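You operate a simulated robot arm through the tools that you are given. There is no shell and no other tool. Be economical: measure what you need, move in short steps, check, and stop when the job is done.

You are at the controls of a simulated robot arm. One attempt, no reset.

## Task
Free the green lever, centre both bubbles with their knobs, and lock it.

The check looks at the end state, three seconds after you hand in, the way a careful person would. Anything else that was tipped, shoved, dropped, spilled or broken makes it a failure.

## Robot
A 7-joint arm with a two-finger parallel gripper, fixed in place. Base frame: the origin is at the foot of the arm, x ahead of it, y to its left, z up. Lengths are in cm, angles in degrees, forces in N, time in s.
With the tool pointing down near the work surface it reaches from about 22 to 68 cm from the base axis. Its first joint turns from -66.0 to 66.0 degrees. Payload 2.4 kg.
The tool frame sits at the grasp point between the pads (the TCP): z along the fingers, y along the line on which they close. The tips reach 3 cm beyond it. The gripper opens to 9.4 cm. The fingers are 2.8 cm wide and 1 cm thick; the gripper's body (5 by 9.6 cm) begins 5.5 cm behind the TCP.
Orientation is that of the tool frame in the base frame, as a unit quaternion [x, y, z, w]. With the fingers straight down and closing along the base's y, the tool's x points along the base's -x, its y along +y and its z along -z.

## Interface
- The arm moves only by the tool move_arm. Its argument "steps" is a list that holds one entry, the list of rows, each a list of 7 numbers: the shift along the base's x, y, z in cm, then the turn, a rotation vector about the base's x, y, z in rad, then the opening in per cent of the stroke, from 0 (shut) to 100 (fully open). In form: [[[tx, ty, tz, ax, ay, az, claw], ...]]. A call has 1 to 12 rows; each row shifts and turns the commanded pose from where the row before left it. Rows are played at 5 a second. More than 5 cm and 8.6 degrees between two rows, or a gripper value outside its range, and nothing of the call is played. A pose out of reach is approached as far as the arm can. The call stops where the force on the tool passes 90 N (or 10 N more than at its start, if that is more) or the arm is blocked; 0.2 s more then pass. The fingers move at their own pace (about 15.3 cm/s each) and stop on an object; they squeeze with about 36 N. The grip force told is the motor's: it shows also when the fingers shut on nothing. Time passes only in rows, and 0.2 s behind the last, so rows that do not move let the fingers close. The reply holds the time, the measured pose of the TCP, the force on the tool along the base axes, the opening and the grip force, in the units named above and with some noise, and new pictures: "pictures" is both (left out), scene, wrist or none.
- Cameras (640 x 400 px; columns grow to the right, rows downward): "scene" is fixed at [2.64, 46.02, 145.77]; the picture's right is [-0.86, -0.50, 0.00], its down [-0.22, 0.37, -0.90] and it looks along [0.45, -0.78, -0.43] (base axes); focal length 366 px, centre (320, 200). "wrist" rides on the gripper at [-3.7, 0, -5.8] in the tool frame; the picture's right is [0.00, -1.00, 0.00], its down [0.97, 0.00, -0.24] and it looks along [0.24, 0.00, 0.97] (tool axes); focal length 218 px, centre (320, 200).
- pixel_to_xyz(camera, pixels): there is no depth. For up to 12 entries [column, row, z] of the newest picture of that camera ("zoom" is the newest enlarged one), the place [x, y] in the base frame at which the ray of that pixel passes the height z, good to about 0.2 cm. No time passes.
- zoom(camera, box): a new picture of the part [left, top, right, bottom] of that camera's present view, enlarged. No time passes.
- hand_in(): hands the job in; it is judged then, once.

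Work in short steps. Measure before you move; look again where a grasp or a placing could have gone wrong, and mend it. You have 80 turns and 120 pictures in all, those below and enlarged ones among them. Open the gripper and draw the arm clear of the work before you hand the job in, unless the task says otherwise; then end with one line.

The tools are called after "Emit:" as name(argument=value, ...) on one line, values as JSON. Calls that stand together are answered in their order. move_arm: Moves the arm, as the interface text tells. Its arguments: {"type":"object","properties":{"steps":{"type":"array","items":{"type":"array","items":{"type":"array","items":{"type":"number"}}}},"pictures":{"type":"string","enum":["both","scene","wrist","none"]}},"required":["steps"]} The other tools are called the same way: pixel_to_xyz (camera, pixels) gives the place at which the rays of pixels pass given heights; zoom (camera, box) takes an enlarged picture of a part of a camera's view; hand_in () hands the job in.

At the start:

```text
time: 0.0
eef_pos: [46.93, -3.79, 115.24]
tcp_rot: [0.0, 1.0, 0.0, 0.0]
ft_force: [-0.2, -0.2, -0.6]
finger_gap: 9.38
grasp_force: 0.0
```

scene: 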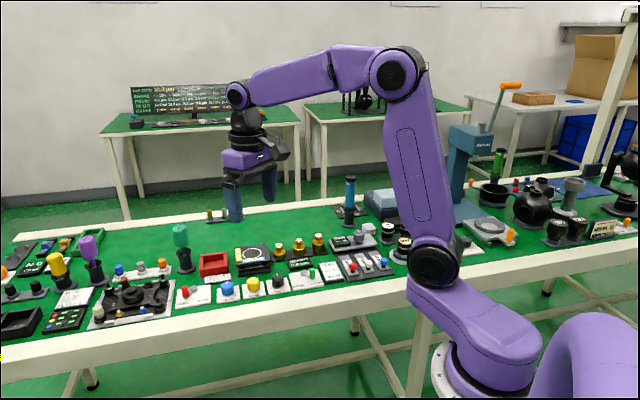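
wrist: 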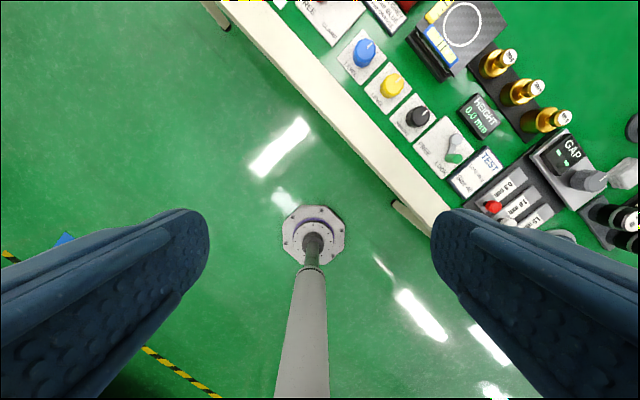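

The wrist view shows a FREE/LOCK lever with a green end near (452,150), and knobs at (365,50), (392,85) and (418,117). I'll enlarge both views.

Emit:
zoom(camera="wrist", box=[300, 0, 640, 212])

Emit:
zoom(camera="scene", box=[160, 210, 400, 360])

Emit:
zoom(camera="scene", box=[0, 210, 240, 360])

```text
1.88 times, centred on (470, 106) of wrist
```

zoom: 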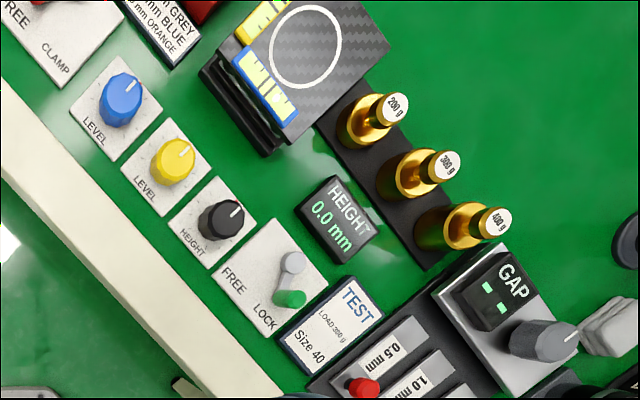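

```text
2.67 times, centred on (280, 285) of scene
```

zoom: 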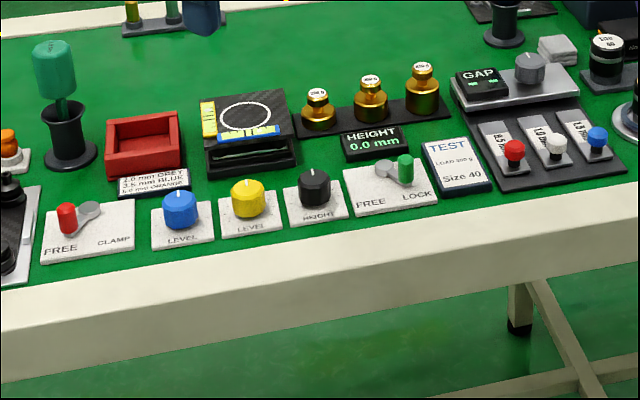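

```text
2.67 times, centred on (120, 285) of scene
```

zoom: 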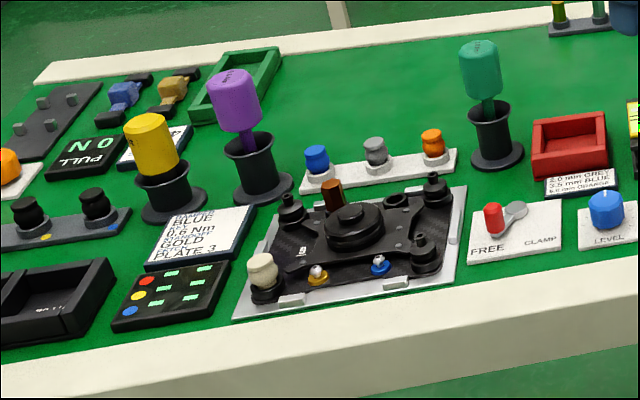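

The lever sits at LOCK, and the tilt stage carries one blue and one yellow vial. I'll locate these parts in the wrist view.

Emit:
pixel_to_xyz(camera="wrist", pixels=[[365, 50, 81], [392, 85, 81], [418, 117, 81], [455, 139, 81], [453, 158, 82], [440, 60, 84], [441, 41, 84], [485, 115, 79], [462, 28, 84], [430, 150, 79], [465, 145, 79], [365, 58, 79]])

Emit:
pixel_to_xyz(camera="scene", pixels=[[227.5, 282, 82], [252.5, 278, 82], [278, 275, 82], [312, 273, 82], [303, 274, 81], [253, 259, 82]])

```text
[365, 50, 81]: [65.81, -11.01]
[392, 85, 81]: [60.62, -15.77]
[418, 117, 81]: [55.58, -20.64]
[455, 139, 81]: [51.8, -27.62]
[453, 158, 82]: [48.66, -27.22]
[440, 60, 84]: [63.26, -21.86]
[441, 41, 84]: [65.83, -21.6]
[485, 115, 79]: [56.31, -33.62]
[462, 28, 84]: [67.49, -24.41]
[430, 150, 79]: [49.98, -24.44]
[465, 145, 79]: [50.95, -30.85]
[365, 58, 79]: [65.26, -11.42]
```

```text
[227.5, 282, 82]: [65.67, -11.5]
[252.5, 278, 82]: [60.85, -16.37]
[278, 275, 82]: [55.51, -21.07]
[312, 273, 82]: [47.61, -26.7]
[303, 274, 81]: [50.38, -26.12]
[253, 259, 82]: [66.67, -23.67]
```

The knobs lie in a row from (65.7,-11.3) through (60.7,-16) to (55.5,-20.9). The lever pivot is near (51.5,-27), and the stage is near (66,-23). I'll move above them for a closer look.

Emit:
move_arm(steps=[[[2, -3, -2.5, 0, 0, 0, 100], [2, -3, -2.5, 0, 0, 0, 100], [2, -3, -2.5, 0, 0, 0, 100], [2, -3, -2.5, 0, 0, 0, 100], [2, -3, -2.5, 0, 0, 0, 100], [1, -2, -2.5, 0, 0, 0, 100]]], pictures="wrist")

```text
time: 1.4
eef_pos: [57.77, -20.74, 100.2]
tcp_rot: [-0.001, 1.0, 0.0, 0.0]
ft_force: [-0.6, -0.5, 0.1]
finger_gap: 9.43
grasp_force: 0.1
```

wrist: 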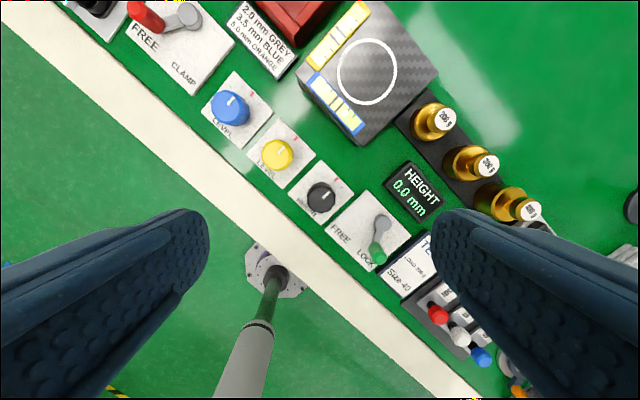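

Emit:
zoom(camera="wrist", box=[290, 0, 450, 145])

Emit:
pixel_to_xyz(camera="wrist", pixels=[[230, 108, 81.5], [277, 155, 81.5], [322, 196, 81.5], [381, 223, 81], [377, 252, 82], [379, 232, 79], [367, 195, 79], [411, 237, 79], [376, 270, 79], [330, 228, 79], [295, 82, 84], [352, 140, 84]])

Emit:
zoom(camera="wrist", box=[190, 60, 440, 280])

```text
2.76 times, centred on (370, 72) of wrist
```

zoom: 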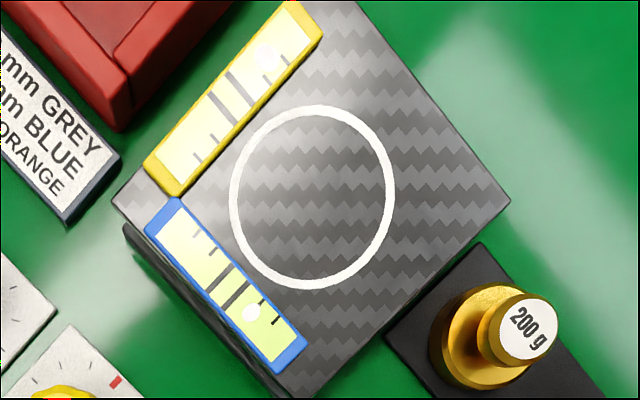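

```text
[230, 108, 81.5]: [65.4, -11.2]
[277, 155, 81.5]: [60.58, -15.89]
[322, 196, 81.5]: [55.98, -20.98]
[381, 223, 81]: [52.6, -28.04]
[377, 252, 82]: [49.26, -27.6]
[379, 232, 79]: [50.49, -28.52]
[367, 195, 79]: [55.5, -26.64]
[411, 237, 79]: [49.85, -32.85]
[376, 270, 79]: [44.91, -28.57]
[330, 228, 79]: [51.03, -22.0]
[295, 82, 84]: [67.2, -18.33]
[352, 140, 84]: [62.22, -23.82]
```

```text
1.82 times, centred on (315, 170) of wrist
```

zoom: 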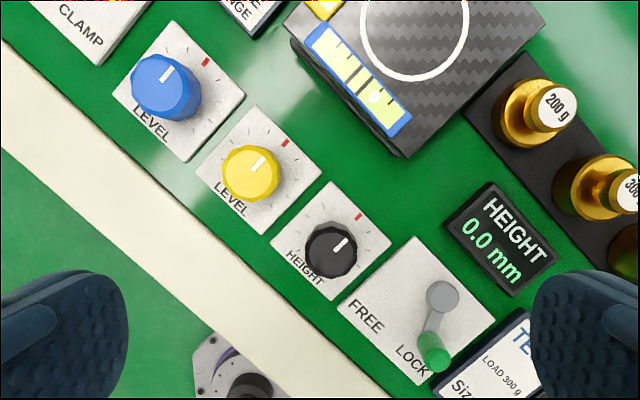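

Both bubbles are off centre: yellow toward the back, blue toward the right end. I'll find the height and place of the green handle from both cameras.

Emit:
pixel_to_xyz(camera="wrist", pixels=[[376.5, 257, 81], [376.5, 257, 83], [376.5, 257, 84], [374, 246, 80], [374, 246, 81], [382.6, 222, 80], [382.6, 222, 82]])

Emit:
zoom(camera="scene", box=[210, 230, 350, 317])

Emit:
pixel_to_xyz(camera="scene", pixels=[[311.5, 269, 81], [311.5, 269, 83], [311.5, 269, 84], [311.5, 278, 80], [311.5, 278, 81]])

```text
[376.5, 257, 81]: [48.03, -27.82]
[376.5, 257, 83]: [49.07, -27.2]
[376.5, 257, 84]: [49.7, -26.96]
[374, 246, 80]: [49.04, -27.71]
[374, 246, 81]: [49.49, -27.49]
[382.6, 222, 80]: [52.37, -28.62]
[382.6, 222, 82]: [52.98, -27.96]
```

```text
4.57 times, centred on (280, 274) of scene
```

zoom: 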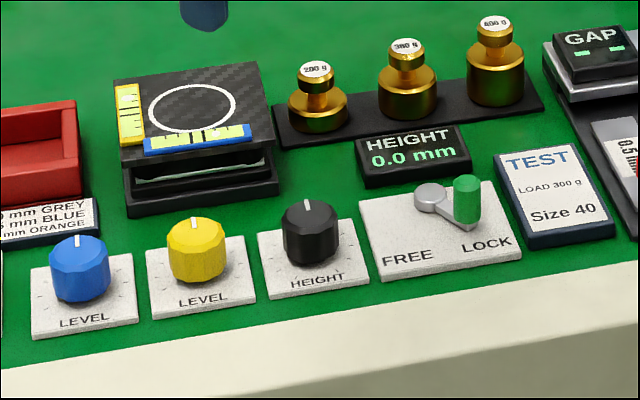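

```text
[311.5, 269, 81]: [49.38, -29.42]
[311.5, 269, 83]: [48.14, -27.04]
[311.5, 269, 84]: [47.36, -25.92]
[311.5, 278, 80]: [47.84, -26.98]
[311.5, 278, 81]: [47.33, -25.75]
```

The handle top is at about (48.8,-27.3) and z≈82.8. I'll come in above it with the gripper half open and stop at z≈86.5 to check alignment.

Emit:
move_arm(steps=[[[-3, -2.2, -3, 0, 0, 0, 45], [-3, -2.2, -3, 0, 0, 0, 45], [-3, -2.1, -3, 0, 0, 0, 45], [0, 0, -3, 0, 0, 0, 45], [0, 0, -1.5, 0, 0, 0, 45]]])

```text
time: 2.6
eef_pos: [48.68, -27.3, 86.56]
tcp_rot: [0.0, 1.0, 0.0, 0.0]
ft_force: [-0.4, 0.2, -0.4]
finger_gap: 4.19
grasp_force: 0.1
```

scene: 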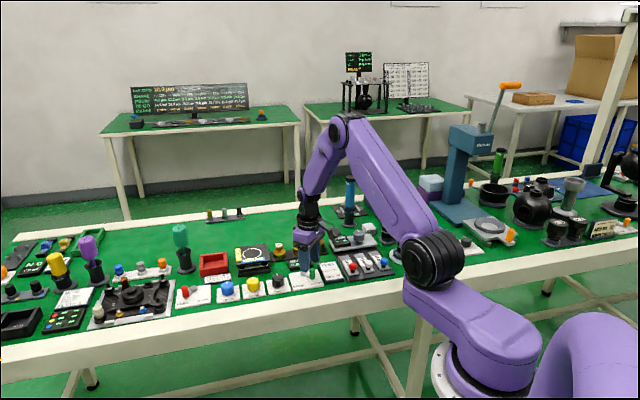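
wrist: 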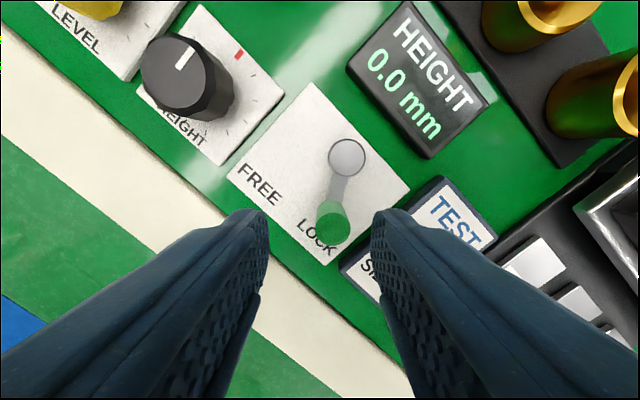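

The handle top shows at (333,224) and the hub at (347,157). I'll measure both again from this close view.

Emit:
pixel_to_xyz(camera="wrist", pixels=[[333, 226, 83], [333, 210, 80.5], [347, 157, 80.5], [347, 157, 81], [240, 55, 79], [183, 62, 82]])

Emit:
zoom(camera="wrist", box=[220, 70, 420, 270])

```text
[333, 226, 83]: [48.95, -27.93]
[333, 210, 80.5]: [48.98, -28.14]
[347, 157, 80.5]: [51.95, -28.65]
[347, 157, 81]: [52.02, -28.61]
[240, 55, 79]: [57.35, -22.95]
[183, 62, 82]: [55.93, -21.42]
```

```text
2.00 times, centred on (320, 170) of wrist
```

zoom: 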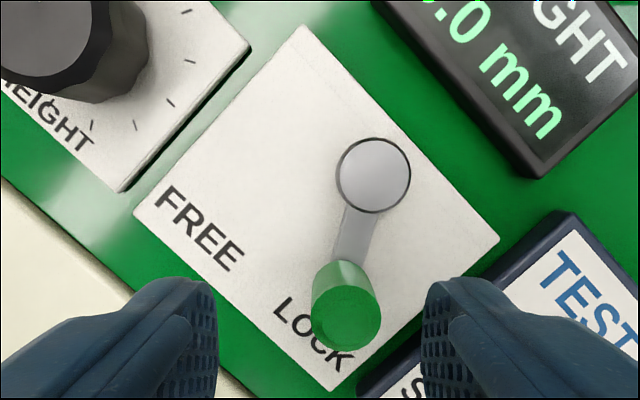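

The handle is at (48.95,-28.0) and the pivot at (52.0,-28.6), so the arm is about 3.1 cm long at ~168°; FREE should be at ~106°. I'll straddle the handle and close.

Emit:
move_arm(steps=[[[0.25, -0.7, -0.5, 0, 0, 0, 45], [0, 0, -1.2, 0, 0, 0, 45], [0, 0, -1.2, 0, 0, 0, 45], [0, 0, 0, 0, 0, 0, 8], [0, 0, 0, 0, 0, 0, 8], [0, 0, 0, 0, 0, 0, 8]]], pictures="wrist")

```text
time: 4.0
eef_pos: [49.17, -27.99, 83.78]
tcp_rot: [0.001, 1.0, 0.001, -0.001]
ft_force: [-2.5, 3.4, 0.0]
finger_gap: 1.72
grasp_force: 45.1
```

wrist: 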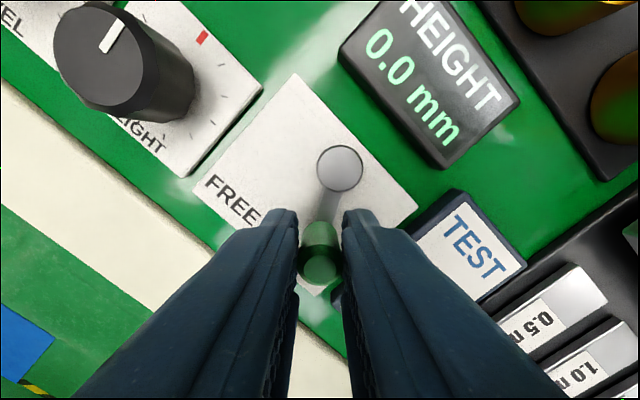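

It's held, with a gap of 1.72 cm. I'll swing it clockwise around the pivot, starting with the first half of the arc.

Emit:
move_arm(steps=[[[0.114, 0.403, 0, 0, 0, -0.135, 8], [0.168, 0.383, 0, 0, 0, -0.135, 8], [0.218, 0.358, 0, 0, 0, -0.135, 8], [0.265, 0.325, 0, 0, 0, -0.135, 8]]], pictures="wrist")

```text
time: 5.0
eef_pos: [49.97, -26.69, 83.73]
tcp_rot: [0.27, 0.963, 0.0, 0.002]
ft_force: [5.1, -16.4, -19.9]
finger_gap: 1.71
grasp_force: 44.7
```

wrist: 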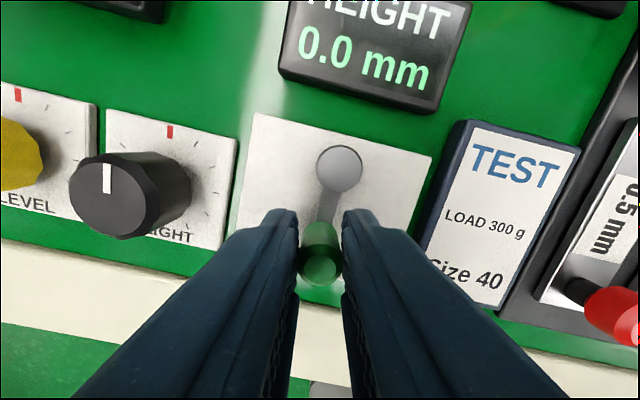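

The lever is following the arc, with a modest force. I'll play the second half.

Emit:
move_arm(steps=[[[0.306, 0.287, 0, 0, 0, -0.135, 8], [0.341, 0.242, 0, 0, 0, -0.135, 8], [0.371, 0.194, 0, 0, 0, -0.135, 8], [0.395, 0.143, 0, 0, 0, -0.135, 8]]], pictures="wrist")

```text
time: 6.0
eef_pos: [51.07, -25.88, 83.79]
tcp_rot: [0.518, 0.855, 0.0, 0.001]
ft_force: [-4.0, -27.9, -13.3]
finger_gap: 1.74
grasp_force: 44.9
```

wrist: 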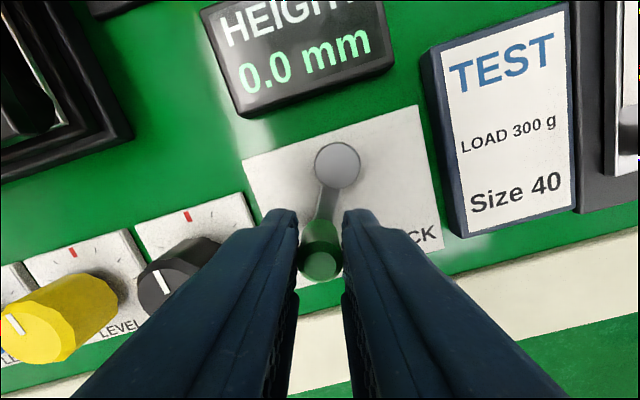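

The lever looks about 28° toward FREE. I'll nudge it a little further along the arc to make sure it reaches the stop.

Emit:
move_arm(steps=[[[0.2, -0.08, 0, 0, 0, -0.06, 8], [0.2, -0.08, 0, 0, 0, -0.06, 8], [0.15, -0.05, 0, 0, 0, 0, 8]]], pictures="wrist")

```text
time: 6.8
eef_pos: [51.21, -25.85, 83.91]
tcp_rot: [0.567, 0.824, -0.002, -0.008]
ft_force: [-44.8, -7.5, 20.1]
finger_gap: 1.75
grasp_force: 45.3
```

wrist: 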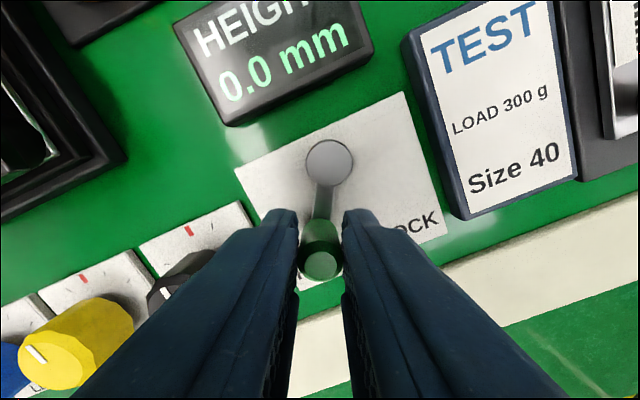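

The force shows the lever against its FREE stop. I'll take off the load, open a little and rise straight up.

Emit:
move_arm(steps=[[[-0.35, 0.12, 0, 0, 0, 0, 8], [0, 0, 0, 0, 0, 0, 32], [0, 0, 0, 0, 0, 0, 32], [0, 0, 2, 0, 0, 0, 32], [0, 0, 4, 0, 0, 0, 32], [0, 0, 4, 0, 0, 0, 32]]], pictures="wrist")

```text
time: 8.2
eef_pos: [51.61, -25.6, 93.83]
tcp_rot: [0.564, 0.826, 0.0, 0.0]
ft_force: [-0.2, 0.0, -0.3]
finger_gap: 2.98
grasp_force: 0.0
```

wrist: 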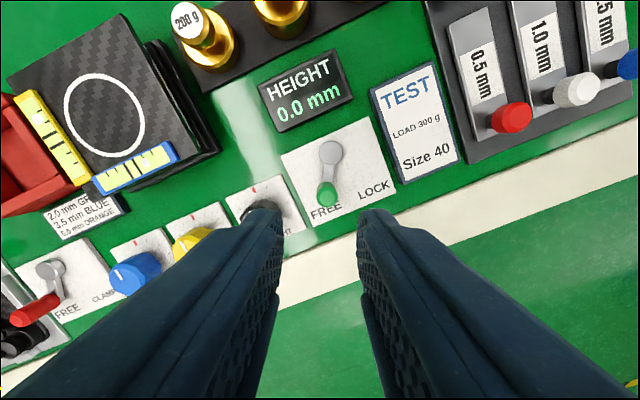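

The green lever is now at FREE. I'll go above the yellow knob and turn the fingers to close along the row.

Emit:
move_arm(steps=[[[2.25, 2.4, -0.3, 0, 0, 0.113, 50], [2.25, 2.4, -0.5, 0, 0, 0.113, 50], [2.25, 2.4, -2, 0, 0, 0.113, 50], [2.25, 2.5, -3, 0, 0, 0.113, 50]]])

```text
time: 9.2
eef_pos: [60.82, -15.84, 87.96]
tcp_rot: [0.364, 0.931, 0.0, 0.0]
ft_force: [-0.5, -0.6, 0.5]
finger_gap: 4.68
grasp_force: 0.1
```

scene: 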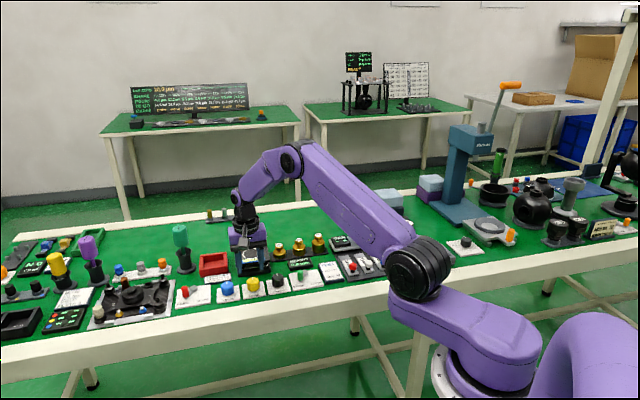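
wrist: 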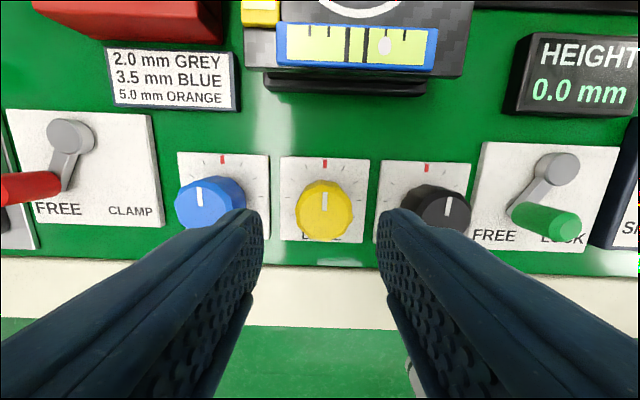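

The fingers straddle the yellow knob at (322,205). I'll measure its top.

Emit:
pixel_to_xyz(camera="wrist", pixels=[[323, 208, 82], [323, 208, 81], [324, 213, 79], [204, 200, 82]])

Emit:
zoom(camera="wrist", box=[160, 0, 480, 280])

```text
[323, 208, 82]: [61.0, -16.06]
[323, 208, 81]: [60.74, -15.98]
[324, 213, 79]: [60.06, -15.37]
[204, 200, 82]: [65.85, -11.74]
```

```text
1.43 times, centred on (320, 140) of wrist
```

zoom: 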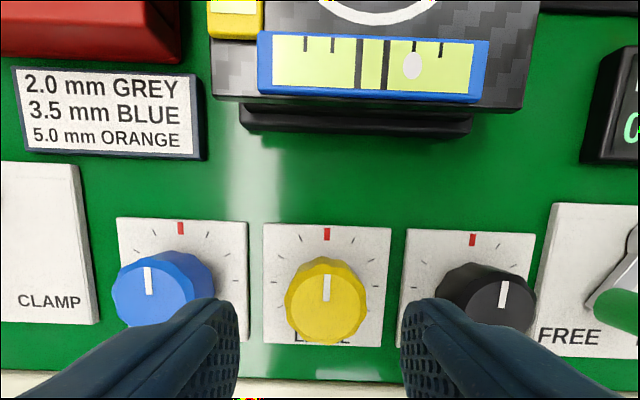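

The knob centre is at about (60.9,-16.0), directly below the tool. I'll go down and close on it.

Emit:
move_arm(steps=[[[0.1, -0.1, -2, 0, 0, 0, 50], [0, 0, -2, 0, 0, 0, 50], [0, 0, -1.2, 0, 0, 0, 50], [0, 0, 0, 0, 0, 0, 10], [0, 0, 0, 0, 0, 0, 10], [0, 0, 0, 0, 0, 0, 10]]], pictures="wrist")

```text
time: 10.6
eef_pos: [60.42, -16.09, 82.81]
tcp_rot: [0.366, 0.931, -0.001, -0.002]
ft_force: [-8.8, -2.5, 6.6]
finger_gap: 3.34
grasp_force: 44.6
```

wrist: 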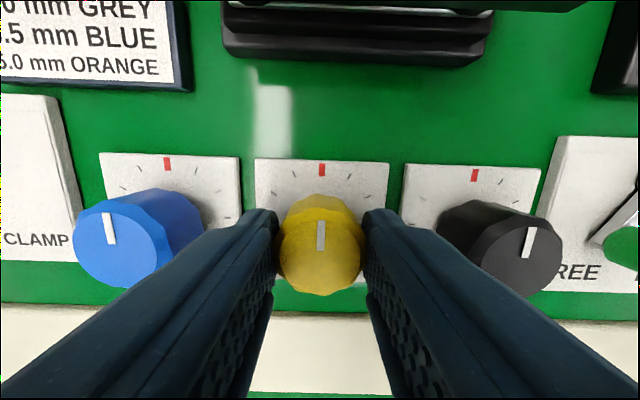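

The knob is held. I'll check whether the scene camera can see the vials with the arm here.

Emit:
zoom(camera="scene", box=[200, 225, 300, 310])

```text
4.71 times, centred on (250, 268) of scene
```

zoom: 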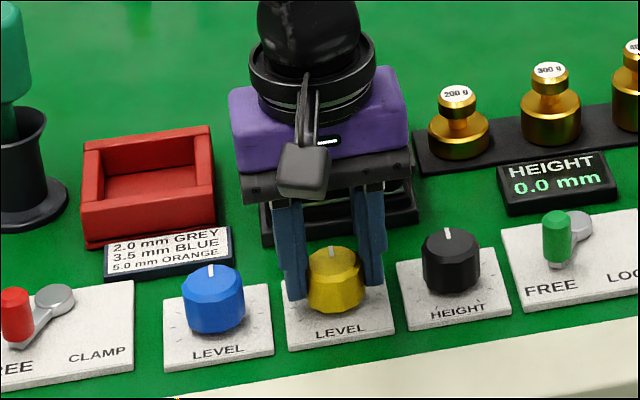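

The vials are hidden from both cameras, so I'll turn the knob about 25° clockwise seen from above, let go, rise and compare.

Emit:
move_arm(steps=[[[0, 0, 0, 0, 0, -0.145, 10], [0, 0, 0, 0, 0, -0.145, 10], [0, 0, 0, 0, 0, -0.145, 10], [0, 0, 0, 0, 0, 0, 10], [0, 0, 0, 0, 0, 0, 50], [0, 0, 0, 0, 0, 0, 50], [0, 0, 2, 0, 0, 0, 50], [0, 0, 4, 0, 0, 0.145, 50], [0, 0, 5, 0, 0, 0.145, 50], [0, 0, 0, 0, 0, 0.145, 50]]], pictures="wrist")

Emit:
zoom(camera="wrist", box=[200, 0, 480, 260])

```text
time: 12.8
eef_pos: [60.6, -16.0, 93.85]
tcp_rot: [0.364, 0.931, 0.0, 0.0]
ft_force: [-0.2, 0.0, 0.0]
finger_gap: 4.69
grasp_force: 0.1
```

wrist: 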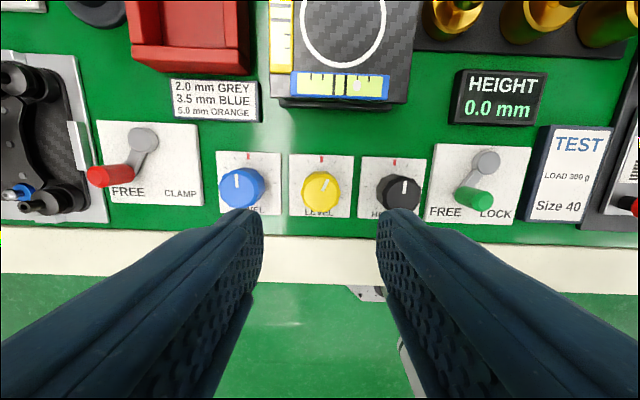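

```text
1.54 times, centred on (340, 130) of wrist
```

zoom: 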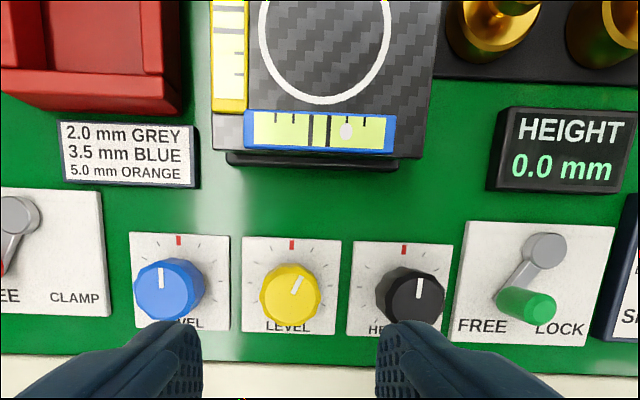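

The yellow pointer turned by about 25°. The yellow vial is cut off here, so I'll tilt nothing and just rise and move back to see the whole stage.

Emit:
move_arm(steps=[[[1.5, -1.5, 2, 0, 0, 0, 50], [1.0, -1.5, 2, 0, 0, 0, 50]]], pictures="wrist")

Emit:
zoom(camera="wrist", box=[240, 0, 440, 180])

```text
time: 13.4
eef_pos: [63.27, -18.92, 97.87]
tcp_rot: [0.363, 0.932, 0.0, 0.0]
ft_force: [1.2, -0.5, 0.1]
finger_gap: 4.71
grasp_force: 0.0
```

wrist: 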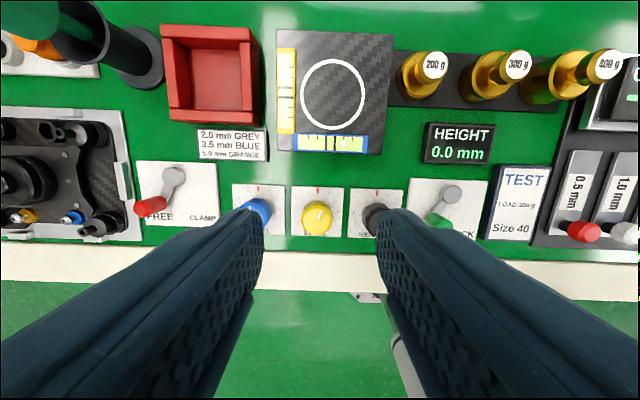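

```text
2.22 times, centred on (340, 90) of wrist
```

zoom: 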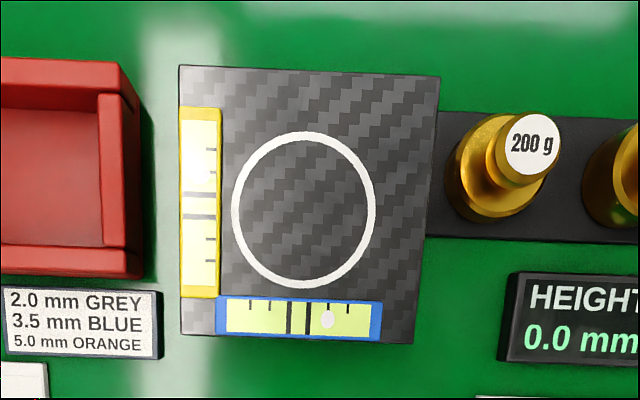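

The yellow bubble is hard to make out, so I'll enlarge the vials further.

Emit:
zoom(camera="wrist", box=[270, 40, 380, 160])

Emit:
zoom(camera="scene", box=[220, 235, 290, 280])

```text
3.33 times, centred on (325, 100) of wrist
```

zoom: 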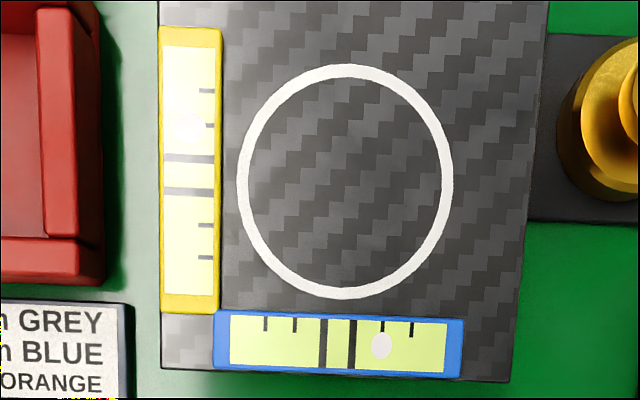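

```text
8.89 times, centred on (255, 258) of scene
```

zoom: 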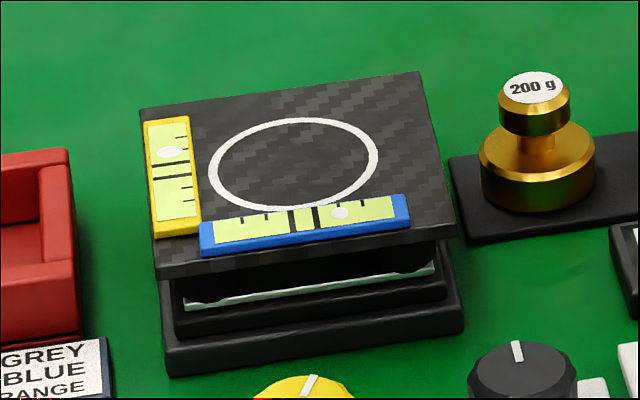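

With the arm here the scene zoom shows both vials clearly: the yellow bubble is about one tick behind centre and the blue one about one tick right. The yellow bubble seems to have moved a bit the right way, so I'll go back to the yellow knob with a pre-turned wrist.

Emit:
move_arm(steps=[[[-1.4, 1.45, -4, 0, 0, 0.145, 50], [-1.4, 1.45, -4, 0, 0, 0.145, 50], [0, 0, -3.5, 0, 0, 0.145, 50], [0, 0, -3.5, 0, 0, 0, 50], [0, 0, 0, 0, 0, 0, 10], [0, 0, 0, 0, 0, 0, 10], [0, 0, 0, 0, 0, 0, 10]]], pictures="none")

```text
time: 15.0
eef_pos: [60.35, -15.87, 83.03]
tcp_rot: [0.155, 0.988, 0.0, 0.0]
ft_force: [-5.3, 7.2, 17.9]
finger_gap: 3.31
grasp_force: 44.9
```

The gap of 3.31 cm shows the knob is held. I'll turn it 50° clockwise, release, and return to the viewing pose.

Emit:
move_arm(steps=[[[0, 0, 0, 0, 0, -0.145, 10], [0, 0, 0, 0, 0, -0.145, 10], [0, 0, 0, 0, 0, -0.145, 10], [0, 0, 0, 0, 0, -0.145, 10], [0, 0, 0, 0, 0, -0.145, 10], [0, 0, 0, 0, 0, -0.145, 10], [0, 0, 0, 0, 0, 0, 10], [0, 0, 0, 0, 0, 0, 50], [0, 0, 0, 0, 0, 0, 50], [0, 0, 3, 0, 0, 0.145, 50], [1.4, -1.45, 4.5, 0, 0, 0.145, 50], [1.4, -1.45, 4.5, 0, 0, 0.145, 50]]], pictures="none")

Emit:
zoom(camera="scene", box=[205, 235, 295, 293])

Emit:
zoom(camera="wrist", box=[220, 30, 420, 240])

```text
time: 17.6
eef_pos: [63.22, -18.92, 94.92]
tcp_rot: [0.363, 0.932, 0.0, 0.0]
ft_force: [-0.3, -0.1, 0.0]
finger_gap: 4.7
grasp_force: 0.1
```

```text
6.90 times, centred on (250, 264) of scene
```

zoom: 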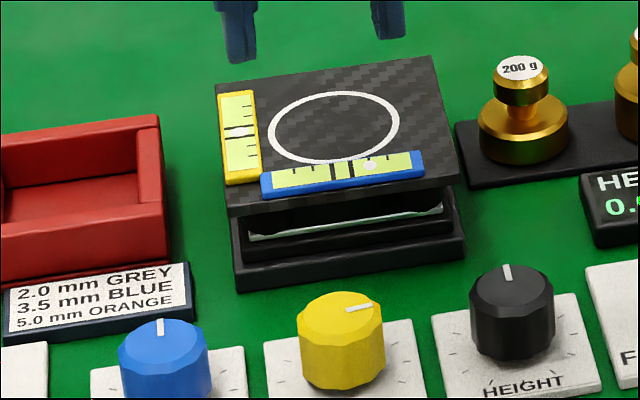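

```text
1.90 times, centred on (320, 135) of wrist
```

zoom: 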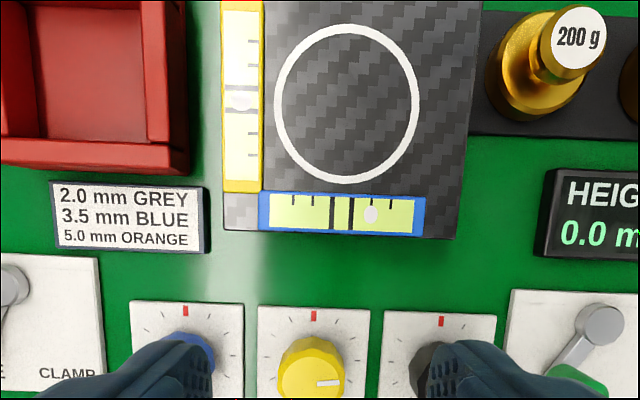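

The yellow bubble is now near the centre lines. I'll enlarge for an exact reading.

Emit:
zoom(camera="scene", box=[232, 244, 268, 266])

Emit:
zoom(camera="wrist", box=[270, 20, 380, 140])

```text
16.00 times, centred on (250, 255) of scene
```

zoom: 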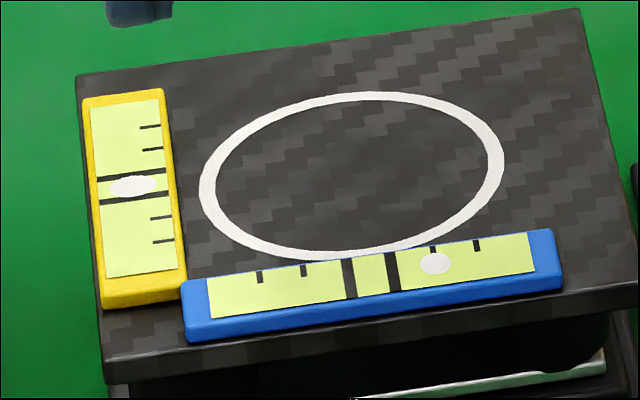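

```text
3.33 times, centred on (325, 80) of wrist
```

zoom: 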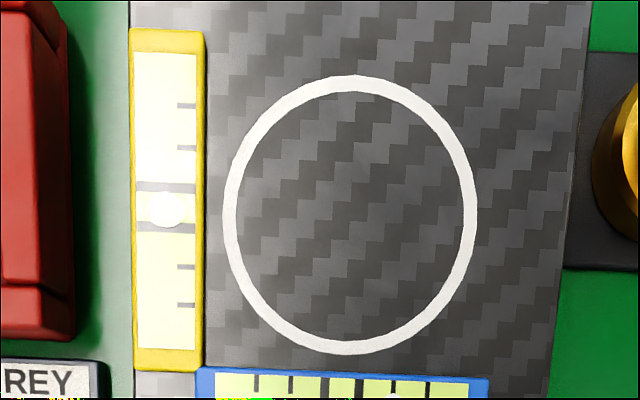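

In the 16x scene view the yellow bubble is centred: bubble row 187 between lines at 175 and 198. Next is the blue knob; its bubble is at column 436 against a centre of 371.

Emit:
move_arm(steps=[[[0.7, 2.5, -2, 0, 0, 0, 50], [0.7, 2.5, -2, 0, 0, 0, 50], [0.7, 2.6, -2, 0, 0, 0, 50]]], pictures="wrist")

```text
time: 18.4
eef_pos: [65.3, -11.24, 88.73]
tcp_rot: [0.365, 0.931, 0.0, 0.0]
ft_force: [-0.5, -0.5, 0.1]
finger_gap: 4.71
grasp_force: 0.2
```

wrist: 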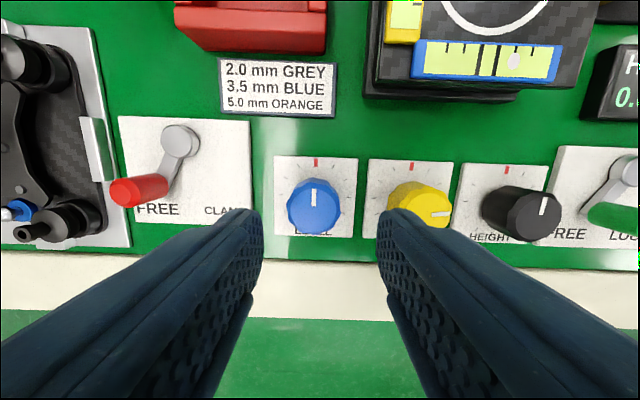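

Emit:
pixel_to_xyz(camera="wrist", pixels=[[314, 202, 82], [314, 208, 81]])

```text
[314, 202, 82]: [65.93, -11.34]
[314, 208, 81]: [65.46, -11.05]
```

The blue knob centre is at about (65.7,-11.2). I'll go down and grip it.

Emit:
move_arm(steps=[[[0.2, 0.05, -2, 0, 0, 0, 50], [0, 0, -2, 0, 0, 0, 50], [0, 0, -1.9, 0, 0, 0, 50], [0, 0, 0, 0, 0, 0, 10], [0, 0, 0, 0, 0, 0, 10], [0, 0, 0, 0, 0, 0, 10]]], pictures="wrist")

```text
time: 19.8
eef_pos: [65.45, -11.16, 82.93]
tcp_rot: [0.363, 0.932, 0.001, 0.003]
ft_force: [17.8, 14.5, 8.7]
finger_gap: 3.35
grasp_force: 45.0
```

wrist: 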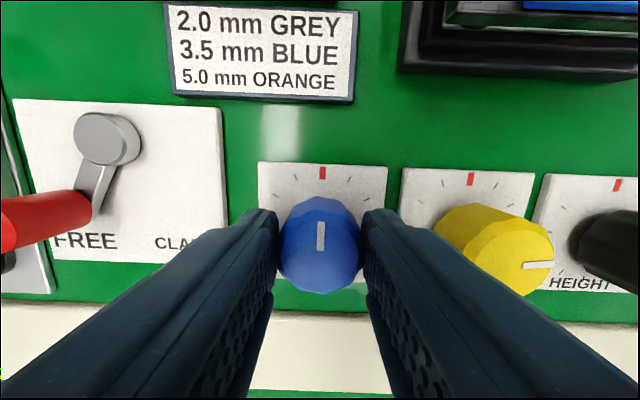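

It's held. I'll turn it 25° clockwise while holding, then see whether the scene camera still shows the blue vial.

Emit:
move_arm(steps=[[[0, 0, 0, 0, 0, -0.145, 10], [0, 0, 0, 0, 0, -0.145, 10], [0, 0, 0, 0, 0, -0.145, 10], [0, 0, 0, 0, 0, 0, 10]]], pictures="none")

Emit:
zoom(camera="scene", box=[205, 235, 295, 293])

```text
time: 20.8
eef_pos: [65.5, -11.2, 83.04]
tcp_rot: [0.557, 0.831, 0.001, 0.002]
ft_force: [12.4, 16.2, 16.3]
finger_gap: 3.34
grasp_force: 45.5
```

```text
6.90 times, centred on (250, 264) of scene
```

zoom: 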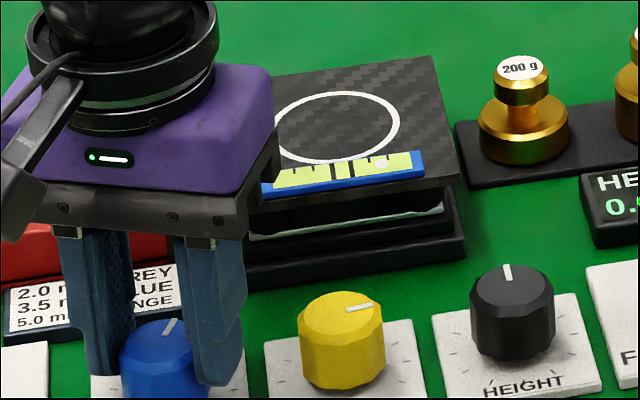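

The blue vial is visible while I hold the knob. The bubble moved right, from column 370 to 382, so counter-clockwise is correct and about 80° is needed; I'll turn 66° and check.

Emit:
move_arm(steps=[[[0, 0, 0, 0, 0, 0.145, 10], [0, 0, 0, 0, 0, 0.145, 10], [0, 0, 0, 0, 0, 0.145, 10], [0, 0, 0, 0, 0, 0.145, 10], [0, 0, 0, 0, 0, 0.145, 10], [0, 0, 0, 0, 0, 0.145, 10], [0, 0, 0, 0, 0, 0.145, 10], [0, 0, 0, 0, 0, 0.145, 10], [0, 0, 0, 0, 0, 0, 10]]], pictures="none")

Emit:
zoom(camera="scene", box=[232, 244, 268, 266])

```text
time: 22.8
eef_pos: [65.6, -10.94, 83.06]
tcp_rot: [0.008, 1.0, 0.001, 0.002]
ft_force: [20.8, 18.8, 8.7]
finger_gap: 3.34
grasp_force: 45.4
```

```text
16.00 times, centred on (250, 255) of scene
```

zoom: 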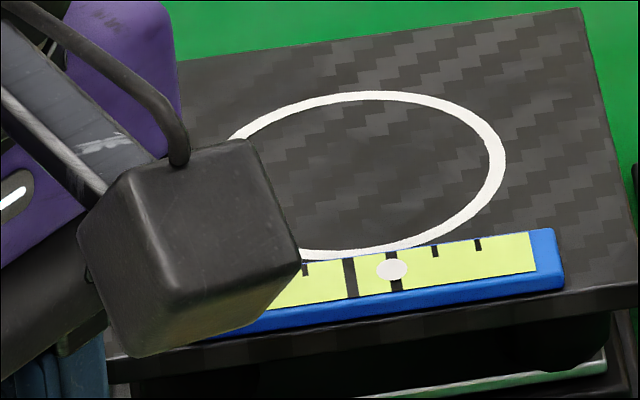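

The bubble is at 392 and centre is 371, at about 1.09 px per degree. I'll turn 19° more.

Emit:
move_arm(steps=[[[0, 0, 0, 0, 0, 0.112, 10], [0, 0, 0, 0, 0, 0.112, 10], [0, 0, 0, 0, 0, 0.112, 10], [0, 0, 0, 0, 0, 0, 10], [0, 0, 0, 0, 0, 0, 10]]], pictures="none")

Emit:
zoom(camera="scene", box=[232, 244, 268, 266])

```text
time: 24.0
eef_pos: [65.62, -10.89, 83.06]
tcp_rot: [-0.16, 0.987, 0.002, 0.001]
ft_force: [10.1, 20.4, 13.4]
finger_gap: 3.37
grasp_force: 45.1
```

```text
16.00 times, centred on (250, 255) of scene
```

zoom: 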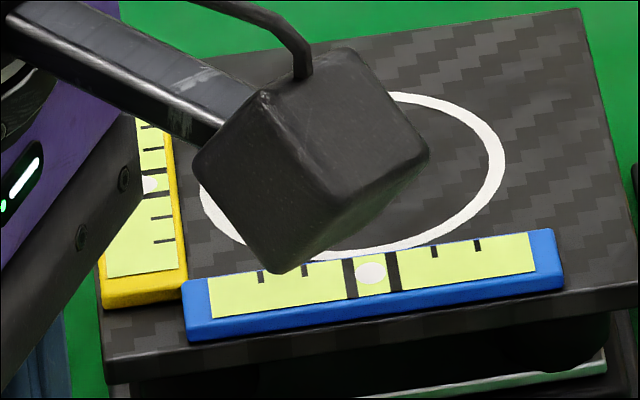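

The blue bubble is at 371, which is centred. I'll release, rise and turn back to the viewing pose.

Emit:
move_arm(steps=[[[0, 0, 0, 0, 0, 0, 50], [0, 0, 0, 0, 0, 0, 50], [0, 0, 3, 0, 0, 0, 50], [0, 0, 4, 0, 0, -0.145, 50], [0, 0, 4, 0, 0, -0.145, 50], [0, -2, 0, 0, 0, -0.145, 50], [-1, -3, 0, 0, 0, -0.145, 50], [-1.4, -3, 0, 0, 0, -0.145, 50], [0, 0, 0, 0, 0, -0.145, 50]]], pictures="wrist")

Emit:
zoom(camera="scene", box=[232, 244, 268, 266])

```text
time: 26.0
eef_pos: [63.1, -19.52, 93.83]
tcp_rot: [0.277, 0.961, 0.0, 0.0]
ft_force: [0.4, 0.1, 0.0]
finger_gap: 4.72
grasp_force: 0.1
```

wrist: 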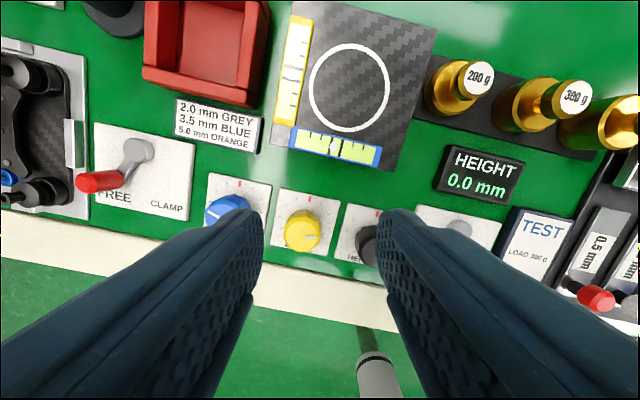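

```text
16.00 times, centred on (250, 255) of scene
```

zoom: 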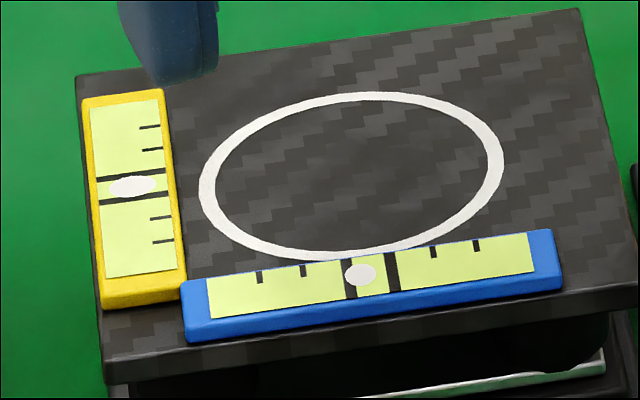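

After release the blue bubble settled at 359, about 12 px past centre, so it lags. I'll regrip the blue knob to turn it back about 9°, waiting longer before reading.

Emit:
move_arm(steps=[[[0.8, 2.8, 0, 0, 0, 0, 50], [0.8, 2.8, 0, 0, 0, 0, 50], [0.9, 2.8, 0, 0, 0, 0, 50], [0, 0, -4, 0, 0, 0, 50], [0, 0, -4, 0, 0, 0, 50], [0, 0, -2.9, 0, 0, 0, 50], [0, 0, 0, 0, 0, 0, 10], [0, 0, 0, 0, 0, 0, 10], [0, 0, 0, 0, 0, 0, 10], [0, 0, 0, 0, 0, 0, 10]]], pictures="none")

Emit:
zoom(camera="scene", box=[232, 244, 268, 266])

```text
time: 28.2
eef_pos: [65.43, -11.02, 83.02]
tcp_rot: [0.275, 0.962, 0.0, 0.0]
ft_force: [-6.1, 0.9, 10.8]
finger_gap: 3.32
grasp_force: 45.0
```

```text
16.00 times, centred on (250, 255) of scene
```

zoom: 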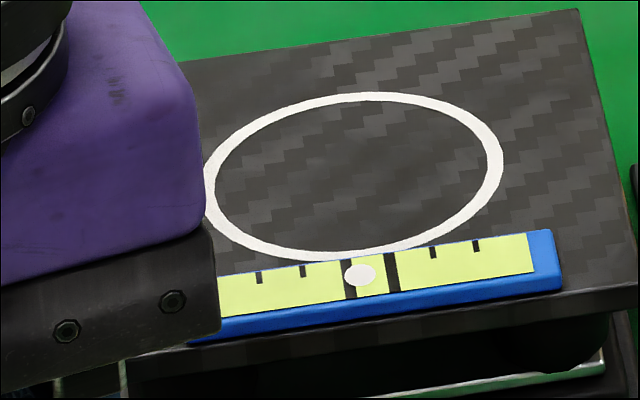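

The bubble still reads 359 with the knob held. I'll turn 9.4° clockwise and wait about a second.

Emit:
move_arm(steps=[[[0, 0, 0, 0, 0, -0.082, 10], [0, 0, 0, 0, 0, -0.082, 10], [0, 0, 0, 0, 0, 0, 10], [0, 0, 0, 0, 0, 0, 10], [0, 0, 0, 0, 0, 0, 10], [0, 0, 0, 0, 0, 0, 10], [0, 0, 0, 0, 0, 0, 10], [0, 0, 0, 0, 0, 0, 10]]], pictures="none")

Emit:
zoom(camera="scene", box=[232, 244, 268, 266])

```text
time: 30.0
eef_pos: [65.35, -10.99, 83.06]
tcp_rot: [0.353, 0.936, 0.0, 0.0]
ft_force: [-7.6, 3.7, 3.1]
finger_gap: 3.3
grasp_force: 44.6
```

```text
16.00 times, centred on (250, 255) of scene
```

zoom: 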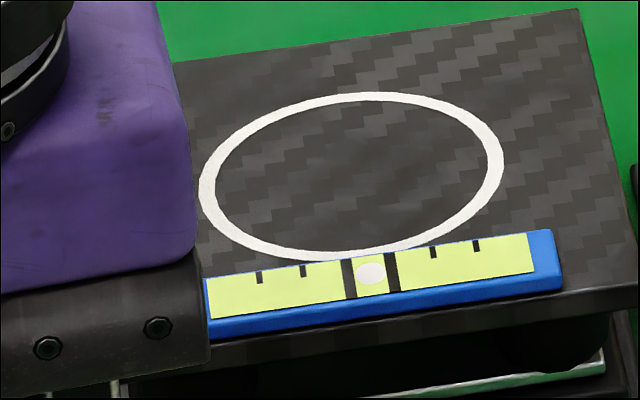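

The bubble has settled at 371. I'll release, rise, move to the viewing pose and recheck both.

Emit:
move_arm(steps=[[[0, 0, 0, 0, 0, 0, 50], [0, 0, 0, 0, 0, 0, 50], [0, 0, 3, 0, 0, 0, 50], [0, 0, 4, 0, 0, 0, 50], [0, 0, 4, 0, 0, 0, 50], [0, -3, 0, 0, 0, 0, 50], [-1, -3, 0, 0, 0, 0, 50], [-1.4, -2.5, 0, 0, 0, 0, 50]]], pictures="none")

Emit:
zoom(camera="scene", box=[232, 244, 268, 266])

```text
time: 31.8
eef_pos: [63.16, -19.57, 94.15]
tcp_rot: [0.352, 0.936, 0.0, 0.0]
ft_force: [0.2, 0.6, 0.3]
finger_gap: 4.69
grasp_force: 0.0
```

```text
16.00 times, centred on (250, 255) of scene
```

zoom: 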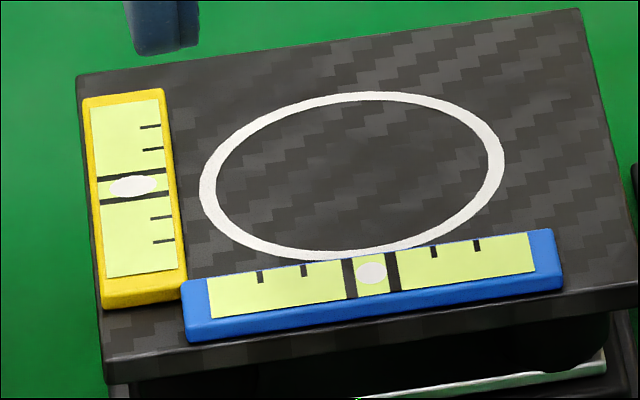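

Both bubbles are centred: yellow at 187, blue at 371. Next I'll go above the green lever at FREE, with the fingers turned as when I released it.

Emit:
move_arm(steps=[[[-3, -1.6, 0, 0, 0, -0.12, 45], [-3, -1.6, 0, 0, 0, -0.12, 45], [-3, -1.6, 0, 0, 0, -0.12, 45], [-2.9, -1.4, -2, 0, 0, -0.11, 45], [0, 0, -3, 0, 0, 0, 38], [0, 0, -1.5, 0, 0, 0, 38]]], pictures="wrist")

```text
time: 33.2
eef_pos: [51.12, -25.68, 87.47]
tcp_rot: [0.561, 0.828, 0.0, 0.0]
ft_force: [-0.3, 0.7, 0.6]
finger_gap: 3.55
grasp_force: 0.1
```

wrist: 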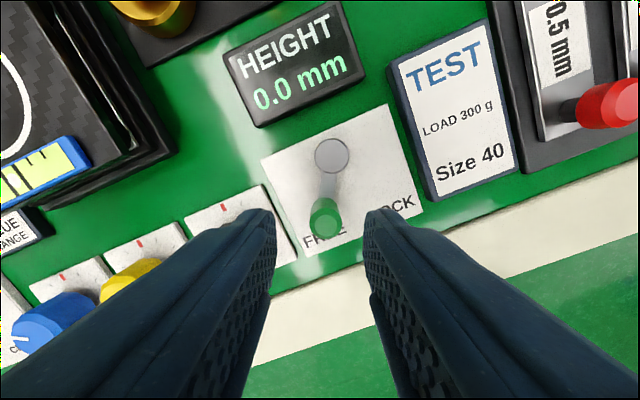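

The handle at (325,218) sits between the fingers. I'll measure it and the hub.

Emit:
pixel_to_xyz(camera="wrist", pixels=[[325, 221, 83], [332, 155, 80.5]])

```text
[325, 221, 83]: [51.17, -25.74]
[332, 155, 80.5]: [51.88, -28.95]
```

The handle is at (51.2,-25.7) and the pivot at about (51.9,-28.8). I'll go down and close.

Emit:
move_arm(steps=[[[0, 0, -2, 0, 0, 0, 38], [0, 0, -1.7, 0, 0, 0, 38], [0, 0, 0, 0, 0, 0, 8], [0, 0, 0, 0, 0, 0, 8], [0, 0, 0, 0, 0, 0, 8]]], pictures="none")

```text
time: 34.4
eef_pos: [50.94, -25.76, 83.95]
tcp_rot: [0.562, 0.827, 0.0, -0.003]
ft_force: [-19.4, -4.0, 12.1]
finger_gap: 1.73
grasp_force: 44.8
```

It's gripped at 1.73 cm. I'll swing it back along the same arc, first half.

Emit:
move_arm(steps=[[[-0.395, -0.143, 0, 0, 0, 0.135, 8], [-0.371, -0.194, 0, 0, 0, 0.135, 8], [-0.341, -0.242, 0, 0, 0, 0.135, 8], [-0.306, -0.287, 0, 0, 0, 0.135, 8]]], pictures="wrist")

```text
time: 35.4
eef_pos: [49.71, -26.27, 83.86]
tcp_rot: [0.317, 0.948, 0.001, -0.001]
ft_force: [-5.6, 12.5, 0.2]
finger_gap: 1.74
grasp_force: 45.0
```

wrist: 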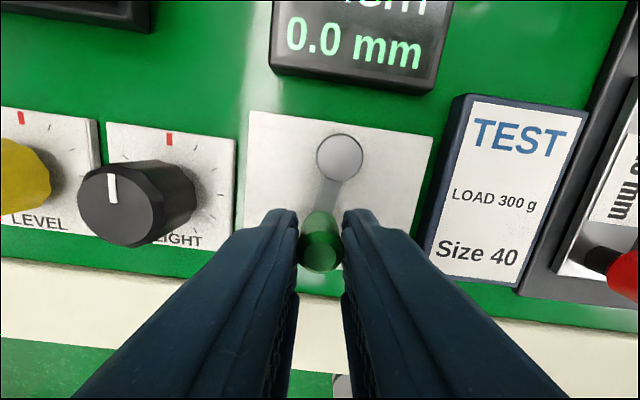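

The lever is near mid-arc with low force. I'll continue to LOCK.

Emit:
move_arm(steps=[[[-0.265, -0.325, 0, 0, 0, 0.135, 8], [-0.218, -0.358, 0, 0, 0, 0.135, 8], [-0.168, -0.383, 0, 0, 0, 0.135, 8], [-0.114, -0.403, 0, 0, 0, 0.135, 8], [-0.02, -0.25, 0, 0, 0, 0.05, 8]]], pictures="wrist")

```text
time: 36.6
eef_pos: [48.83, -28.13, 83.87]
tcp_rot: [0.029, 1.0, 0.003, -0.006]
ft_force: [-19.8, 22.5, 12.5]
finger_gap: 1.75
grasp_force: 45.0
```

wrist: 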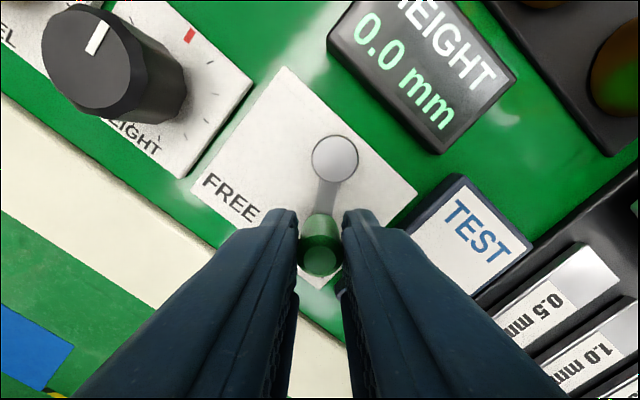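

The lever is back at about its original position. I'll press a bit further to be sure of the stop.

Emit:
move_arm(steps=[[[0.05, -0.2, 0, 0, 0, 0, 8], [0.05, -0.2, 0, 0, 0, 0, 8], [0, 0, 0, 0, 0, 0, 8]]], pictures="none")

```text
time: 37.4
eef_pos: [48.74, -28.03, 83.75]
tcp_rot: [0.028, 1.0, 0.005, -0.01]
ft_force: [-23.0, 40.9, 27.4]
finger_gap: 1.75
grasp_force: 44.7
```

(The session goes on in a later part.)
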